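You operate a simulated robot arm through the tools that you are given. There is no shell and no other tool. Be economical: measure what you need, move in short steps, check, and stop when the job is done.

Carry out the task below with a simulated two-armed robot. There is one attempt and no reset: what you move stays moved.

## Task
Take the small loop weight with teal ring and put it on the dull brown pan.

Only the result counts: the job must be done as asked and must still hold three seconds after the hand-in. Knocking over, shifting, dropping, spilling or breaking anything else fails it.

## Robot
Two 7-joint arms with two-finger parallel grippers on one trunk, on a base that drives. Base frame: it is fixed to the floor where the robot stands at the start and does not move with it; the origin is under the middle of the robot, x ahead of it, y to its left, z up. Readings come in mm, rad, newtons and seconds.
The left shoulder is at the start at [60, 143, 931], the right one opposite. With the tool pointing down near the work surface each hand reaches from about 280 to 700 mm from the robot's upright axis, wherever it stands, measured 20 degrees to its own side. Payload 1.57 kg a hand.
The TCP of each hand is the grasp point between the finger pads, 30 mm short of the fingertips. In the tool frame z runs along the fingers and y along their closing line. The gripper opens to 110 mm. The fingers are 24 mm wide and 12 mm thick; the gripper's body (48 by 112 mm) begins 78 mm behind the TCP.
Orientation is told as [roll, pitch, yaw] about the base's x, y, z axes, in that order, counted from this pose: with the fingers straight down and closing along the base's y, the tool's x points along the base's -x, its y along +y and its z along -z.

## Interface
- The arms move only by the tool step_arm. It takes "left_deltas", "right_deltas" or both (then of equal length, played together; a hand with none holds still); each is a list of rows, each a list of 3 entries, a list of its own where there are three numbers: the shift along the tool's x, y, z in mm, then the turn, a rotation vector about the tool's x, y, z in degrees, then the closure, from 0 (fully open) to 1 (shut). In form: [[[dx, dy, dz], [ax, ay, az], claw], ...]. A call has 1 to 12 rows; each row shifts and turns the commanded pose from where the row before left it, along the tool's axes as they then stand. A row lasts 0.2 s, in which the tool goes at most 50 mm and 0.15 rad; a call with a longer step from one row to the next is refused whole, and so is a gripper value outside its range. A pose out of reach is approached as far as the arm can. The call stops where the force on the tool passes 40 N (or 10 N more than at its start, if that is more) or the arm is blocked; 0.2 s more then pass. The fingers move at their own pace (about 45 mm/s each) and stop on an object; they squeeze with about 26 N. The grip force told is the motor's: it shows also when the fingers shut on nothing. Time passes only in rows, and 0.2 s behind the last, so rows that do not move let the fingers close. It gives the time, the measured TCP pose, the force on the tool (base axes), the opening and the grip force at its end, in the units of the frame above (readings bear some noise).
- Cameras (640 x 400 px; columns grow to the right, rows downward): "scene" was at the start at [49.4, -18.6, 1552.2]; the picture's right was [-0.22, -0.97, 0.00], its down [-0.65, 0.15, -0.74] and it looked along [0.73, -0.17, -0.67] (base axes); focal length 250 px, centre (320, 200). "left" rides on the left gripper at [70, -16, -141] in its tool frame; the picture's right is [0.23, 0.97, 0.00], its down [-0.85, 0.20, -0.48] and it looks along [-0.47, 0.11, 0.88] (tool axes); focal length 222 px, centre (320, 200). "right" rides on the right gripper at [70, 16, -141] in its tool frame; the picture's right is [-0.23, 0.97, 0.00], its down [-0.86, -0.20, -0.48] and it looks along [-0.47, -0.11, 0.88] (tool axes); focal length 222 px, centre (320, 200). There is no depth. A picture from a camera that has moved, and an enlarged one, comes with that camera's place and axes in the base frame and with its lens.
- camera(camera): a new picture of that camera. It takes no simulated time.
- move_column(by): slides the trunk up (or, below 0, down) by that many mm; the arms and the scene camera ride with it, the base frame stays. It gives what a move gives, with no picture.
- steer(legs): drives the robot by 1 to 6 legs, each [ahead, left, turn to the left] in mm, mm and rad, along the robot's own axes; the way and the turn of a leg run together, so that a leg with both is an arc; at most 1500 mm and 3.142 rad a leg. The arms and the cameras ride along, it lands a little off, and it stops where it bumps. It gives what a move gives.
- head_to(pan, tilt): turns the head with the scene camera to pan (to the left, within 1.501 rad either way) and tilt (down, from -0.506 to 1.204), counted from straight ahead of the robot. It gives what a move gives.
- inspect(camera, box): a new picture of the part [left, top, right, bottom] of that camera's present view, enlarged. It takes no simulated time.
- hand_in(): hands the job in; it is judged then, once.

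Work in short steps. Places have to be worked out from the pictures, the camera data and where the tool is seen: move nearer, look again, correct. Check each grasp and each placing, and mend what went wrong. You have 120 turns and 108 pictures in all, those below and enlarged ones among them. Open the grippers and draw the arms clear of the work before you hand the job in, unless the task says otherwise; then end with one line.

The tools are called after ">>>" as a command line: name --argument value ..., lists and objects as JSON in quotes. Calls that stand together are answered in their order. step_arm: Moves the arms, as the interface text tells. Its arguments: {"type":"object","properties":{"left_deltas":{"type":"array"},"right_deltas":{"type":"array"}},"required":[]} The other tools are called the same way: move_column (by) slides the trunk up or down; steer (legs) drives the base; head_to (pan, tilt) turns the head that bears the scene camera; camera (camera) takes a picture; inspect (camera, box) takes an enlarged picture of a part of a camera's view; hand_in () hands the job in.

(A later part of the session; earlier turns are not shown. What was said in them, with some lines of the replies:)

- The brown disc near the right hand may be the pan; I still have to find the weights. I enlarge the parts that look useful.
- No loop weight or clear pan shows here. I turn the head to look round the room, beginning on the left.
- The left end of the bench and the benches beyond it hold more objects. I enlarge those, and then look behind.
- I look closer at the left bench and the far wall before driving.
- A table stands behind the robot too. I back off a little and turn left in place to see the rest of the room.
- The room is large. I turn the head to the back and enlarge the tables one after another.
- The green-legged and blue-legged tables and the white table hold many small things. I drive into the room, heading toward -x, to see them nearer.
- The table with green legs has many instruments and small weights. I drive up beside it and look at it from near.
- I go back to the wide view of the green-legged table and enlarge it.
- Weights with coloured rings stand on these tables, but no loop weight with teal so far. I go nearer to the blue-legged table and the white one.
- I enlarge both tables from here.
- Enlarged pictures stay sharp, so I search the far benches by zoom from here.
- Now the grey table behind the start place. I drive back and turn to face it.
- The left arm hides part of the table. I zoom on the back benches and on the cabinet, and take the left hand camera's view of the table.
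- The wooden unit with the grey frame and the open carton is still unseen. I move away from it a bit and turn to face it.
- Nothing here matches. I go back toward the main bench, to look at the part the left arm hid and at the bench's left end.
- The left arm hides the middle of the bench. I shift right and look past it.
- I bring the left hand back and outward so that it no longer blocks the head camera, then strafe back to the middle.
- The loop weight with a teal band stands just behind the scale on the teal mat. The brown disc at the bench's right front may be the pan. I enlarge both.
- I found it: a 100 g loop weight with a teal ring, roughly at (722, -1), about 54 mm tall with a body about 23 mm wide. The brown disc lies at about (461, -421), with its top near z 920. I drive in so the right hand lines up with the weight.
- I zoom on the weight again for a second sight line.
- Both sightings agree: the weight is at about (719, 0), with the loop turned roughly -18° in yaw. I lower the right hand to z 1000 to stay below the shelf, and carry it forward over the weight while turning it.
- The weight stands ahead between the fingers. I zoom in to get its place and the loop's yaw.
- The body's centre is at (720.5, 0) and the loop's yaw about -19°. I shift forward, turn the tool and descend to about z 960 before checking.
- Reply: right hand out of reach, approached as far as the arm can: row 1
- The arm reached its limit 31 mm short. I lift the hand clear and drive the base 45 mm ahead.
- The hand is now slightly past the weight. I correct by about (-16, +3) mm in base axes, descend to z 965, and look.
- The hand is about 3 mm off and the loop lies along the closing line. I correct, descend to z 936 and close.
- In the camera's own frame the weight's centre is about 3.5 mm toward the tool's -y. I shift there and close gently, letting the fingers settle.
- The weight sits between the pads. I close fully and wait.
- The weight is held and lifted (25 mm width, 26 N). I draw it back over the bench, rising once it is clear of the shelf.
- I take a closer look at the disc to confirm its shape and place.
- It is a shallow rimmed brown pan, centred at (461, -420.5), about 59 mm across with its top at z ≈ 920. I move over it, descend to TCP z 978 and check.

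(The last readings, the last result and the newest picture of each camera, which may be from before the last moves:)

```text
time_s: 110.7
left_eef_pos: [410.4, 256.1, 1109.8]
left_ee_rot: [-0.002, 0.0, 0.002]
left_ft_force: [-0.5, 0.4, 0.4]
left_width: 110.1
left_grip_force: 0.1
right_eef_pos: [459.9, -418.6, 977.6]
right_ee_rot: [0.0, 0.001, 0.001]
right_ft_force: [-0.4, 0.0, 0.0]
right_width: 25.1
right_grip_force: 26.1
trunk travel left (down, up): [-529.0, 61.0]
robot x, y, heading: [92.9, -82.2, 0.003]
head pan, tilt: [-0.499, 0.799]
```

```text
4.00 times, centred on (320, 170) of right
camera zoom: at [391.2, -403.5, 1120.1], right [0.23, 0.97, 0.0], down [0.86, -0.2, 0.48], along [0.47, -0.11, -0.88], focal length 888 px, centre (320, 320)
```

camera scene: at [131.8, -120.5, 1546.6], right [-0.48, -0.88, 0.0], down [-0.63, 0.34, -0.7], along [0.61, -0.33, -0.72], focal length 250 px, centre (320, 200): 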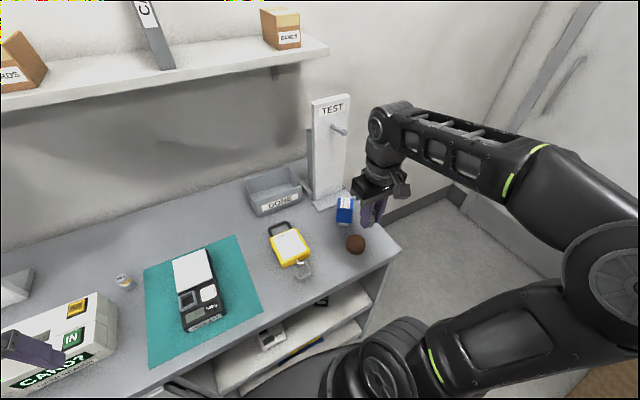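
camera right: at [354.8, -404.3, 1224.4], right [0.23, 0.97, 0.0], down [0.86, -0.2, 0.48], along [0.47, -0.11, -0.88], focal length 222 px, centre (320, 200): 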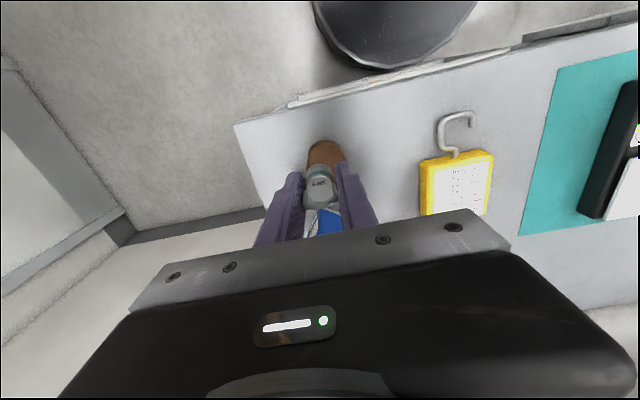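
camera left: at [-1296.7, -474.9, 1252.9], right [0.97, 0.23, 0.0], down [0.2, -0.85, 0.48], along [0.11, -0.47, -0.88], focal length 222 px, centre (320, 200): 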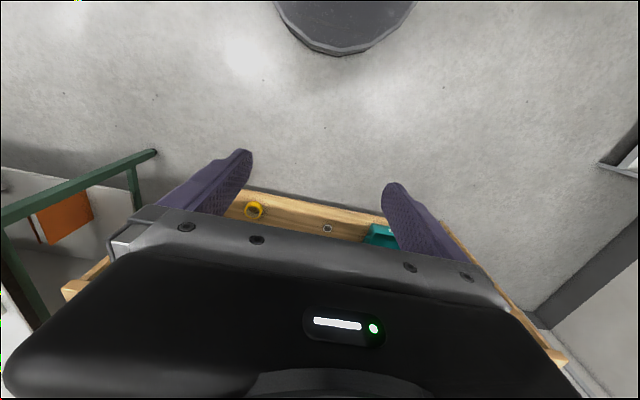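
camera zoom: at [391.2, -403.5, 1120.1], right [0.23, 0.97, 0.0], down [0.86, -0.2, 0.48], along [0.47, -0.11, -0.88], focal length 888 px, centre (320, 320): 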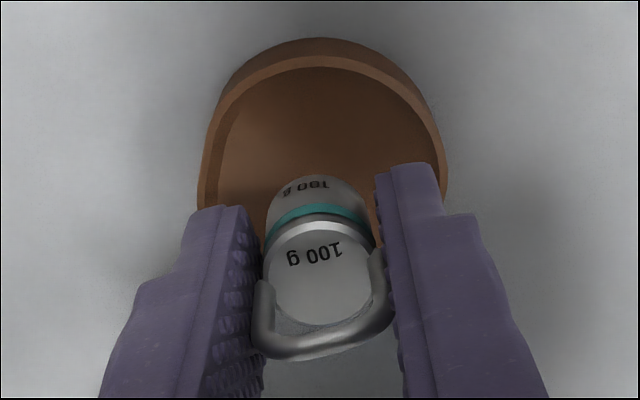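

The weight is centred over the pan. How deep the pan is matters, because the fingers may touch the rim, so I zoom in on it.

>>> inspect --camera "right" --box '[280, 124, 360, 174]'

>>> inspect --camera "scene" --box '[340, 228, 376, 258]'

```text
8.00 times, centred on (320, 149) of right
camera zoom: at [391.2, -403.5, 1120.1], right [0.23, 0.97, 0.0], down [0.86, -0.2, 0.48], along [0.47, -0.11, -0.88], focal length 1777 px, centre (320, 608)
```

zoom: 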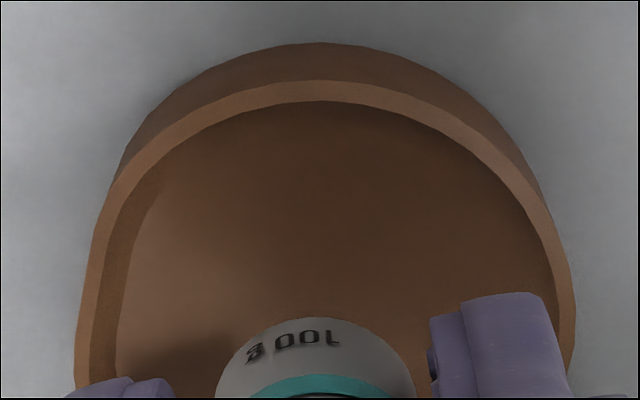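

```text
13.33 times, centred on (358, 243) of scene
camera zoom: at [131.4, -120.3, 1546.6], right [-0.48, -0.88, 0.0], down [-0.63, 0.34, -0.7], along [0.61, -0.33, -0.72], focal length 3339 px, centre (-187, -373)
```

zoom: 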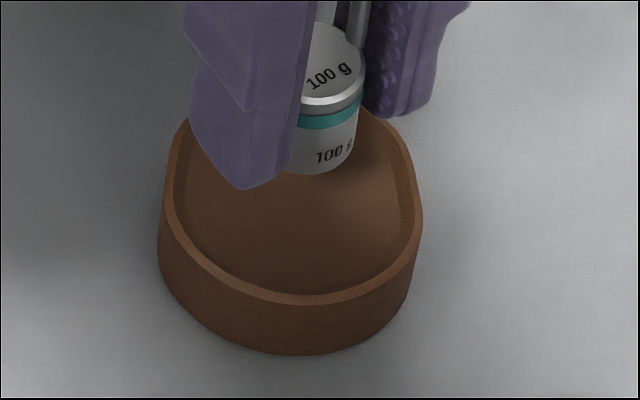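

The pan is about 15 mm deep and 52 mm inside, so the fingers at this low grip would foul the rim. I'll set the weight down on the clear bench beside the pan at about (440, -335) and grip it again higher, by the loop only.

>>> step_arm --right_deltas '[[[0, 0, -20], [0, 0, 0], 1], [[0, 0, -20], [0, 0, 0], 1], [[10, 42, 0], [0, 0, 0], 1], [[10, 42, 0], [0, 0, 0], 1], [[0, 0, 25], [0, 0, 0], 1], [[0, 0, 25], [0, 0, 0], 1], [[0, 0, 18], [0, 0, 0], 1], [[0, 0, 0], [0, 0, 0], 1]]'

>>> inspect --camera "scene" --box '[290, 190, 400, 290]'

>>> camera --camera "right"

```text
time_s: 112.5
left_eef_pos: [411.1, 256.5, 1109.8]
left_ee_rot: [0.0, 0.0, 0.001]
left_ft_force: [0.0, 0.4, 0.6]
left_width: 109.8
left_grip_force: 0.0
right_eef_pos: [440.0, -335.7, 950.0]
right_ee_rot: [0.001, 0.001, 0.002]
right_ft_force: [-0.4, -0.1, -1.2]
right_width: 25.2
right_grip_force: 26.2
trunk travel left (down, up): [-529.0, 61.0]
robot x, y, heading: [93.1, -83.8, -0.005]
head pan, tilt: [-0.499, 0.799]
```

```text
4.00 times, centred on (345, 240) of scene
camera zoom: at [131.6, -120.3, 1546.6], right [-0.48, -0.88, 0.0], down [-0.63, 0.34, -0.7], along [0.61, -0.33, -0.72], focal length 1002 px, centre (220, 40)
```

zoom: 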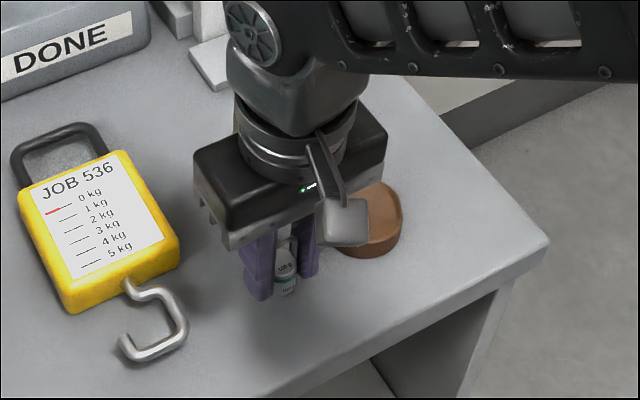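

```text
28 pictures are left
camera right: at [371.3, -319.0, 1092.4], right [0.23, 0.97, 0.0], down [0.86, -0.2, 0.48], along [0.47, -0.11, -0.88], focal length 222 px, centre (320, 200)
```

right: 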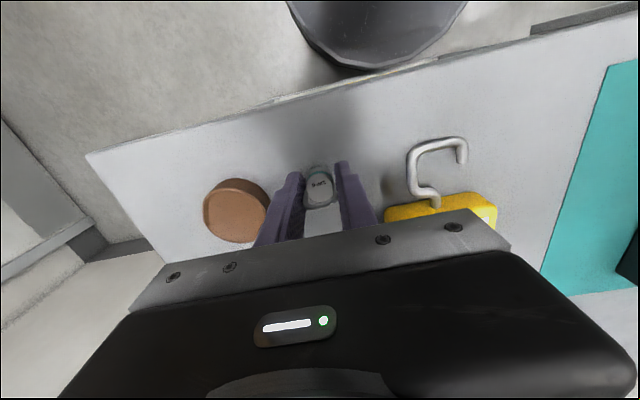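

The place is clear. I lower in small steps until the weight touches.

>>> step_arm --right_deltas '[[[0, 0, 6], [0, 0, 0], 1], [[0, 0, 4], [0, 0, 0], 1], [[0, 0, 1.5], [0, 0, 0], 1], [[0, 0, 1], [0, 0, 0], 1], [[0, 0, 0], [0, 0, 0], 1]]'

```text
time_s: 113.7
left_eef_pos: [410.5, 256.5, 1109.7]
left_ee_rot: [0.0, 0.002, 0.002]
left_ft_force: [-0.7, -0.2, 0.6]
left_width: 110.0
left_grip_force: 0.0
right_eef_pos: [440.5, -335.4, 938.2]
right_ee_rot: [0.0, 0.0, 0.002]
right_ft_force: [-0.3, -0.3, -1.4]
right_width: 25.2
right_grip_force: 26.3
trunk travel left (down, up): [-529.0, 61.0]
robot x, y, heading: [90.7, -80.8, 0.001]
head pan, tilt: [-0.499, 0.799]
```

No contact yet (the -1 N is just the weight). I lower a bit further.

>>> step_arm --right_deltas '[[[0, 0, 1], [0, 0, 0], 1], [[0, 0, 0.8], [0, 0, 0], 1], [[0, 0, 0], [0, 0, 0], 1]]'

```text
time_s: 114.5
left_eef_pos: [411.5, 255.7, 1111.0]
left_ee_rot: [-0.001, 0.002, 0.001]
left_ft_force: [-0.9, 0.4, 0.7]
left_width: 110.0
left_grip_force: 0.1
right_eef_pos: [440.3, -335.8, 935.9]
right_ee_rot: [-0.001, 0.002, 0.003]
right_ft_force: [-0.6, -0.3, -1.1]
right_width: 25.3
right_grip_force: 26.3
trunk travel left (down, up): [-529.0, 61.0]
robot x, y, heading: [94.5, -81.4, 0.003]
head pan, tilt: [-0.499, 0.799]
```

>>> step_arm --right_deltas '[[[0, 0, 0.7], [0, 0, 0], 1], [[0, 0, 0], [0, 0, 0], 1]]'

>>> inspect --camera "scene" --box '[340, 235, 380, 270]'

```text
time_s: 115.1
left_eef_pos: [410.3, 256.3, 1110.4]
left_ee_rot: [0.0, -0.002, 0.001]
left_ft_force: [-0.4, 0.7, -0.3]
left_width: 110.2
left_grip_force: 0.1
right_eef_pos: [440.2, -335.7, 935.2]
right_ee_rot: [0.0, -0.001, 0.001]
right_ft_force: [0.4, -1.1, 9.4]
right_width: 24.9
right_grip_force: 26.0
trunk travel left (down, up): [-529.0, 61.0]
robot x, y, heading: [93.7, -81.7, 0.0]
head pan, tilt: [-0.499, 0.799]
```

```text
11.43 times, centred on (360, 252) of scene
camera zoom: at [131.1, -120.2, 1546.7], right [-0.48, -0.88, 0.0], down [-0.63, 0.34, -0.7], along [0.61, -0.33, -0.72], focal length 2862 px, centre (-137, -400)
```

zoom: 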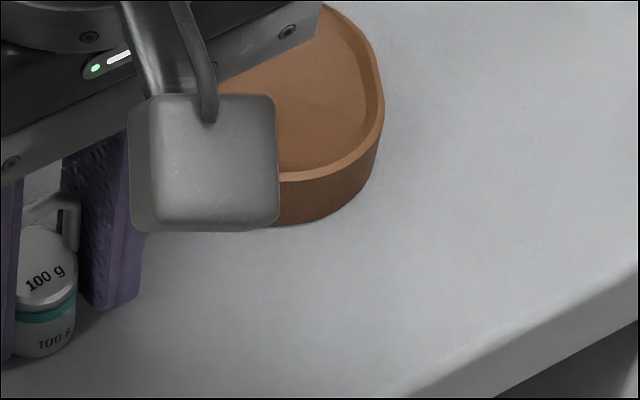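

It touched the bench with 9 N, so the weight stands. I open a little, rise 18 mm, and close again on the loop.

>>> step_arm --right_deltas '[[[0, 0, 0], [0, 0, 0], 0.66], [[0, 0, 0], [0, 0, 0], 0.66], [[0, 0, -9], [0, 0, 0], 0.66], [[0, 0, -9], [0, 0, 0], 0.66], [[0, 0, 0], [0, 0, 0], 0.66]]'

>>> inspect --camera "right" --box '[240, 120, 400, 220]'

```text
time_s: 116.3
left_eef_pos: [410.9, 257.3, 1110.2]
left_ee_rot: [0.001, 0.0, 0.003]
left_ft_force: [0.8, 0.4, -0.5]
left_width: 110.3
left_grip_force: 0.0
right_eef_pos: [440.2, -335.0, 954.2]
right_ee_rot: [0.0, 0.0, 0.002]
right_ft_force: [1.0, -0.5, 0.3]
right_width: 37.7
right_grip_force: 0.0
trunk travel left (down, up): [-529.0, 61.0]
robot x, y, heading: [94.7, -81.9, -0.003]
head pan, tilt: [-0.499, 0.799]
```

```text
4.00 times, centred on (320, 170) of right
camera zoom: at [371.6, -319.4, 1096.0], right [0.23, 0.97, 0.0], down [0.86, -0.2, 0.48], along [0.47, -0.11, -0.88], focal length 888 px, centre (320, 320)
```

zoom: 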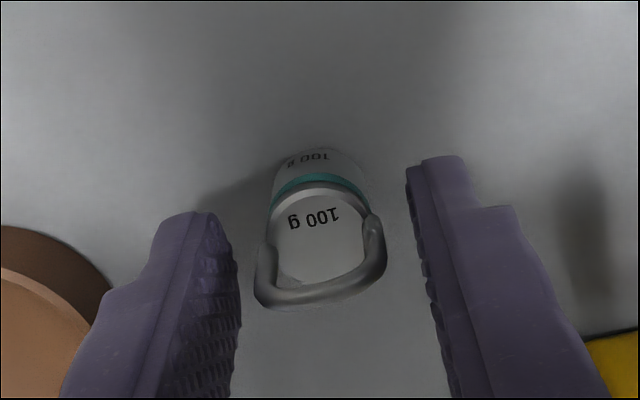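

The weight stands upright. I close on the loop and lift.

>>> step_arm --right_deltas '[[[0, 0, 0], [0, 0, 0], 0.75], [[0, 0, 0], [0, 0, 0], 1], [[0, 0, 0], [0, 0, 0], 1], [[0, 0, 0], [0, 0, 0], 1], [[0, 0, -10], [0, 0, 0], 1], [[0, 0, -20], [0, 0, 0], 1], [[0, 0, -20], [0, 0, 0], 1]]'

>>> inspect --camera "right" --box '[240, 120, 400, 220]'

```text
time_s: 117.9
left_eef_pos: [410.7, 255.8, 1110.0]
left_ee_rot: [-0.001, 0.001, 0.002]
left_ft_force: [-0.1, 0.0, 0.7]
left_width: 110.1
left_grip_force: 0.1
right_eef_pos: [439.5, -334.7, 1003.2]
right_ee_rot: [0.0, -0.001, 0.001]
right_ft_force: [0.3, 0.6, -0.9]
right_width: 25.2
right_grip_force: 25.9
trunk travel left (down, up): [-529.0, 61.0]
robot x, y, heading: [91.1, -81.9, -0.002]
head pan, tilt: [-0.499, 0.799]
```

```text
4.00 times, centred on (320, 170) of right
camera zoom: at [372.1, -319.0, 1145.8], right [0.23, 0.97, 0.0], down [0.86, -0.2, 0.48], along [0.47, -0.11, -0.88], focal length 888 px, centre (320, 320)
```

zoom: 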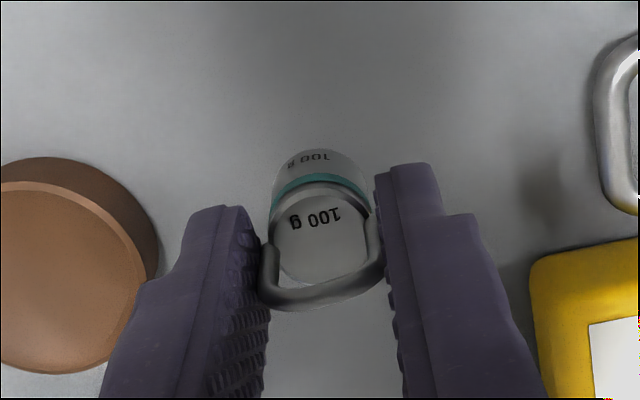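

It is held upright. The bottom is at about z 949, so I move over the pan at that height and check.

>>> step_arm --right_deltas '[[[-7, -29, 0], [0, 0, 0], 1], [[-7, -29, 0], [0, 0, 0], 1], [[-7, -28, 0], [0, 0, 0], 1], [[0, 0, 15], [0, 0, 0], 1], [[0, 0, 0], [0, 0, 0], 1]]'

>>> inspect --camera "right" --box '[240, 120, 400, 220]'

>>> inspect --camera "scene" --box '[340, 220, 380, 260]'

```text
time_s: 119.1
left_eef_pos: [410.7, 256.4, 1109.5]
left_ee_rot: [0.002, -0.002, 0.003]
left_ft_force: [0.7, 0.5, -0.6]
left_width: 110.0
left_grip_force: 0.1
right_eef_pos: [460.9, -421.6, 988.1]
right_ee_rot: [0.0, 0.0, 0.002]
right_ft_force: [0.2, 0.9, -0.7]
right_width: 25.1
right_grip_force: 25.7
trunk travel left (down, up): [-529.0, 61.0]
robot x, y, heading: [93.0, -79.4, -0.002]
head pan, tilt: [-0.499, 0.799]
```

```text
4.00 times, centred on (320, 170) of right
camera zoom: at [392.7, -404.8, 1130.5], right [0.23, 0.97, 0.0], down [0.86, -0.2, 0.48], along [0.47, -0.11, -0.88], focal length 888 px, centre (320, 320)
```

zoom: 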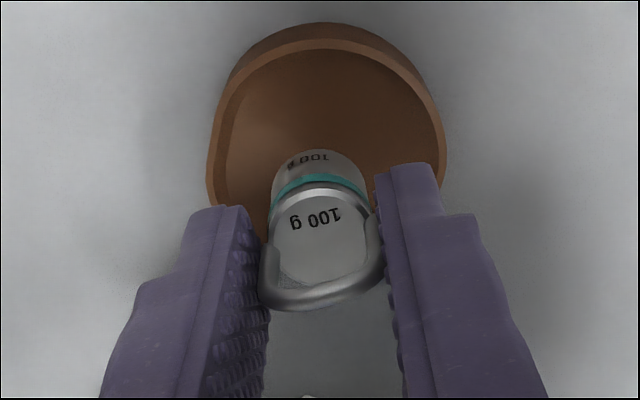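

```text
10.00 times, centred on (360, 240) of scene
camera zoom: at [131.7, -120.5, 1546.6], right [-0.48, -0.88, 0.0], down [-0.63, 0.34, -0.7], along [0.61, -0.33, -0.72], focal length 2504 px, centre (-80, -200)
```

zoom: 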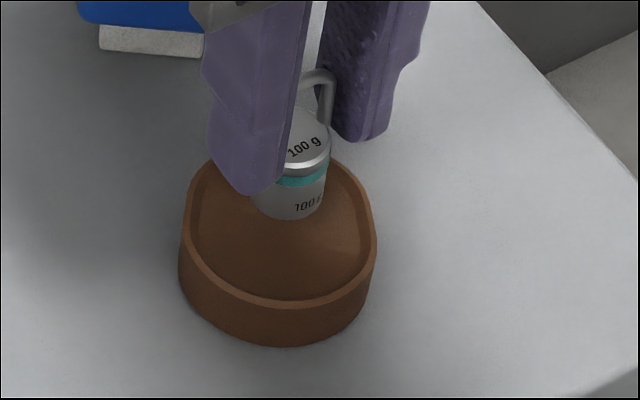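

It is centred within 3 mm. I shift slightly toward the robot and lower to just above the pan's floor.

>>> step_arm --right_deltas '[[[2, 1, 0], [0, 0, 0], 1], [[0, 0, 10], [0, 0, 0], 1], [[0, 0, 8], [0, 0, 0], 1], [[0, 0, 5], [0, 0, 0], 1], [[0, 0, 0], [0, 0, 0], 1]]'

>>> step_arm --right_deltas '[[[0, 0, 1], [0, 0, 0], 1], [[0, 0, 1], [0, 0, 0], 1], [[0, 0, 0], [0, 0, 0], 1]]'

>>> inspect --camera "scene" --box '[340, 220, 380, 260]'

```text
time_s: 120.3
left_eef_pos: [411.1, 256.2, 1110.9]
left_ee_rot: [0.0, -0.003, 0.003]
left_ft_force: [0.3, -0.4, 0.1]
left_width: 110.0
left_grip_force: 0.1
right_eef_pos: [459.6, -420.3, 966.6]
right_ee_rot: [0.001, -0.004, 0.002]
right_ft_force: [1.7, -3.2, 19.0]
right_width: 24.9
right_grip_force: 25.9
trunk travel left (down, up): [-529.0, 61.0]
robot x, y, heading: [93.8, -80.2, 0.002]
head pan, tilt: [-0.499, 0.799]
```

```text
time_s: 121.1
left_eef_pos: [410.3, 256.2, 1109.8]
left_ee_rot: [0.0, -0.003, 0.002]
left_ft_force: [-0.2, 0.0, 0.1]
left_width: 109.9
left_grip_force: 0.0
right_eef_pos: [458.8, -419.1, 965.8]
right_ee_rot: [-0.002, 0.001, 0.002]
right_ft_force: [1.5, -2.1, 18.8]
right_width: 24.9
right_grip_force: 26.1
trunk travel left (down, up): [-529.0, 61.0]
robot x, y, heading: [95.4, -80.8, 0.001]
head pan, tilt: [-0.499, 0.799]
```

```text
10.00 times, centred on (360, 240) of scene
camera zoom: at [130.8, -119.6, 1546.7], right [-0.48, -0.88, 0.0], down [-0.63, 0.34, -0.7], along [0.61, -0.33, -0.72], focal length 2504 px, centre (-80, -200)
```

zoom: 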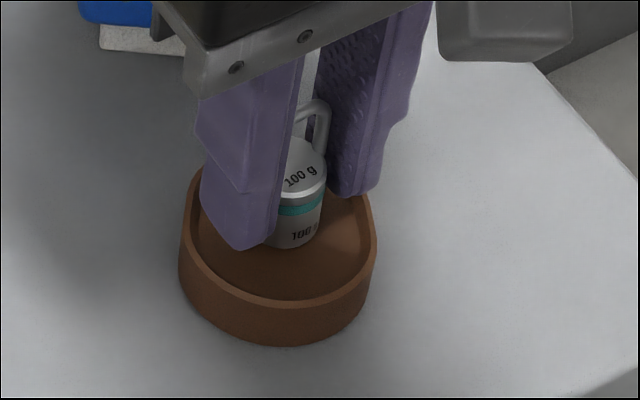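

The weight rests on the pan's floor (19 N contact). I ease the push a bit, open slightly, and look.

>>> step_arm --right_deltas '[[[0, 0, -2], [0, 0, 0], 1], [[0, 0, 0], [0, 0, 0], 0.85], [[0, 0, 0], [0, 0, 0], 0.66], [[0, 0, 0], [0, 0, 0], 0.66]]'

>>> inspect --camera "right" --box '[240, 120, 400, 220]'

```text
time_s: 122.1
left_eef_pos: [411.6, 256.2, 1109.3]
left_ee_rot: [0.0, 0.0, 0.001]
left_ft_force: [-0.4, -0.3, 0.0]
left_width: 110.2
left_grip_force: 0.0
right_eef_pos: [458.7, -419.7, 965.5]
right_ee_rot: [0.0, -0.001, 0.003]
right_ft_force: [0.3, 0.7, 0.5]
right_width: 37.5
right_grip_force: 0.0
trunk travel left (down, up): [-529.0, 61.0]
robot x, y, heading: [94.6, -81.5, -0.0]
head pan, tilt: [-0.499, 0.799]
```

```text
4.00 times, centred on (320, 170) of right
camera zoom: at [390.6, -403.8, 1107.5], right [0.23, 0.97, 0.0], down [0.86, -0.2, 0.48], along [0.47, -0.11, -0.88], focal length 888 px, centre (320, 320)
```

zoom: 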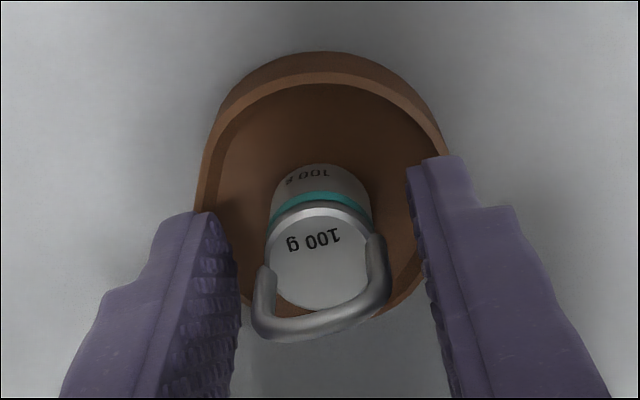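

The weight stands free and upright in the pan. I rise straight up, then draw back and open fully.

>>> step_arm --right_deltas '[[[0, 0, -10], [0, 0, 0], 0.66], [[0, 0, -20], [0, 0, 0], 0.66], [[0, 0, -30], [0, 0, 0], 0.66], [[0, 0, -40], [0, 0, 0], 0.66], [[30, 0, -40], [0, 0, 0], 0], [[40, 0, 0], [0, 0, 0], 0], [[40, 0, 0], [0, 0, 0], 0], [[0, 0, 0], [0, 0, 0], 0], [[0, 0, 0], [0, 0, 0], 0]]'

>>> steer --legs '[[-250, 0, 0]]'

>>> camera --camera "scene"

```text
time_s: 124.1
left_eef_pos: [410.6, 257.7, 1109.6]
left_ee_rot: [0.0, 0.0, 0.003]
left_ft_force: [-0.1, 1.0, -0.2]
left_width: 110.2
left_grip_force: 0.1
right_eef_pos: [349.1, -419.4, 1107.1]
right_ee_rot: [0.0, 0.001, 0.001]
right_ft_force: [0.5, 0.9, -0.4]
right_width: 110.1
right_grip_force: 0.1
trunk travel left (down, up): [-529.0, 61.0]
robot x, y, heading: [93.9, -80.5, 0.009]
head pan, tilt: [-0.499, 0.799]
```

```text
time_s: 125.9
left_eef_pos: [161.6, 257.2, 1110.7]
left_ee_rot: [0.002, -0.003, 0.003]
left_ft_force: [-0.6, 0.8, 0.0]
left_width: 109.9
left_grip_force: 0.0
right_eef_pos: [100.0, -420.5, 1105.3]
right_ee_rot: [0.001, 0.0, 0.003]
right_ft_force: [-0.9, 0.3, -0.3]
right_width: 110.1
right_grip_force: 0.2
trunk travel left (down, up): [-529.0, 61.0]
robot x, y, heading: [-156.3, -84.9, 0.003]
head pan, tilt: [-0.499, 0.799]
```

```text
20 pictures are left
camera scene: at [-118.3, -120.9, 1546.6], right [-0.48, -0.88, 0.0], down [-0.63, 0.34, -0.7], along [0.61, -0.33, -0.72], focal length 250 px, centre (320, 200)
```

scene: 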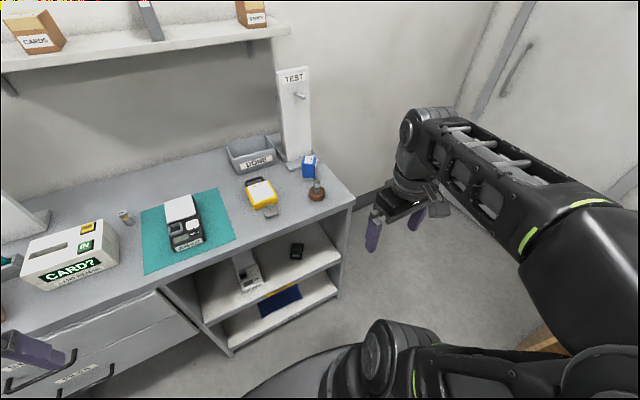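

The arms are clear. I take one last close look at the pan.

>>> inspect --camera "scene" --box '[290, 165, 350, 215]'

```text
8.00 times, centred on (320, 190) of scene
camera zoom: at [-118.3, -120.9, 1546.6], right [-0.48, -0.88, 0.0], down [-0.63, 0.34, -0.7], along [0.61, -0.33, -0.72], focal length 2003 px, centre (320, 280)
```

zoom: 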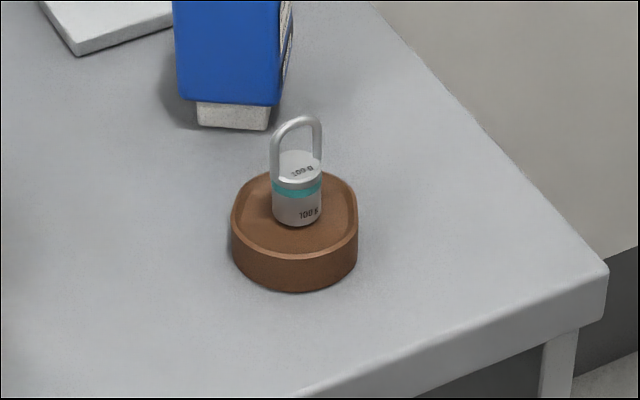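

The teal-ringed loop weight stands upright in the brown pan and both hands are clear, so I hand in.

>>> hand_in

```text
The job is handed in.
```

The 100 g loop weight with the teal ring is standing upright in the brown pan, both grippers are open and clear, and the job is handed in.
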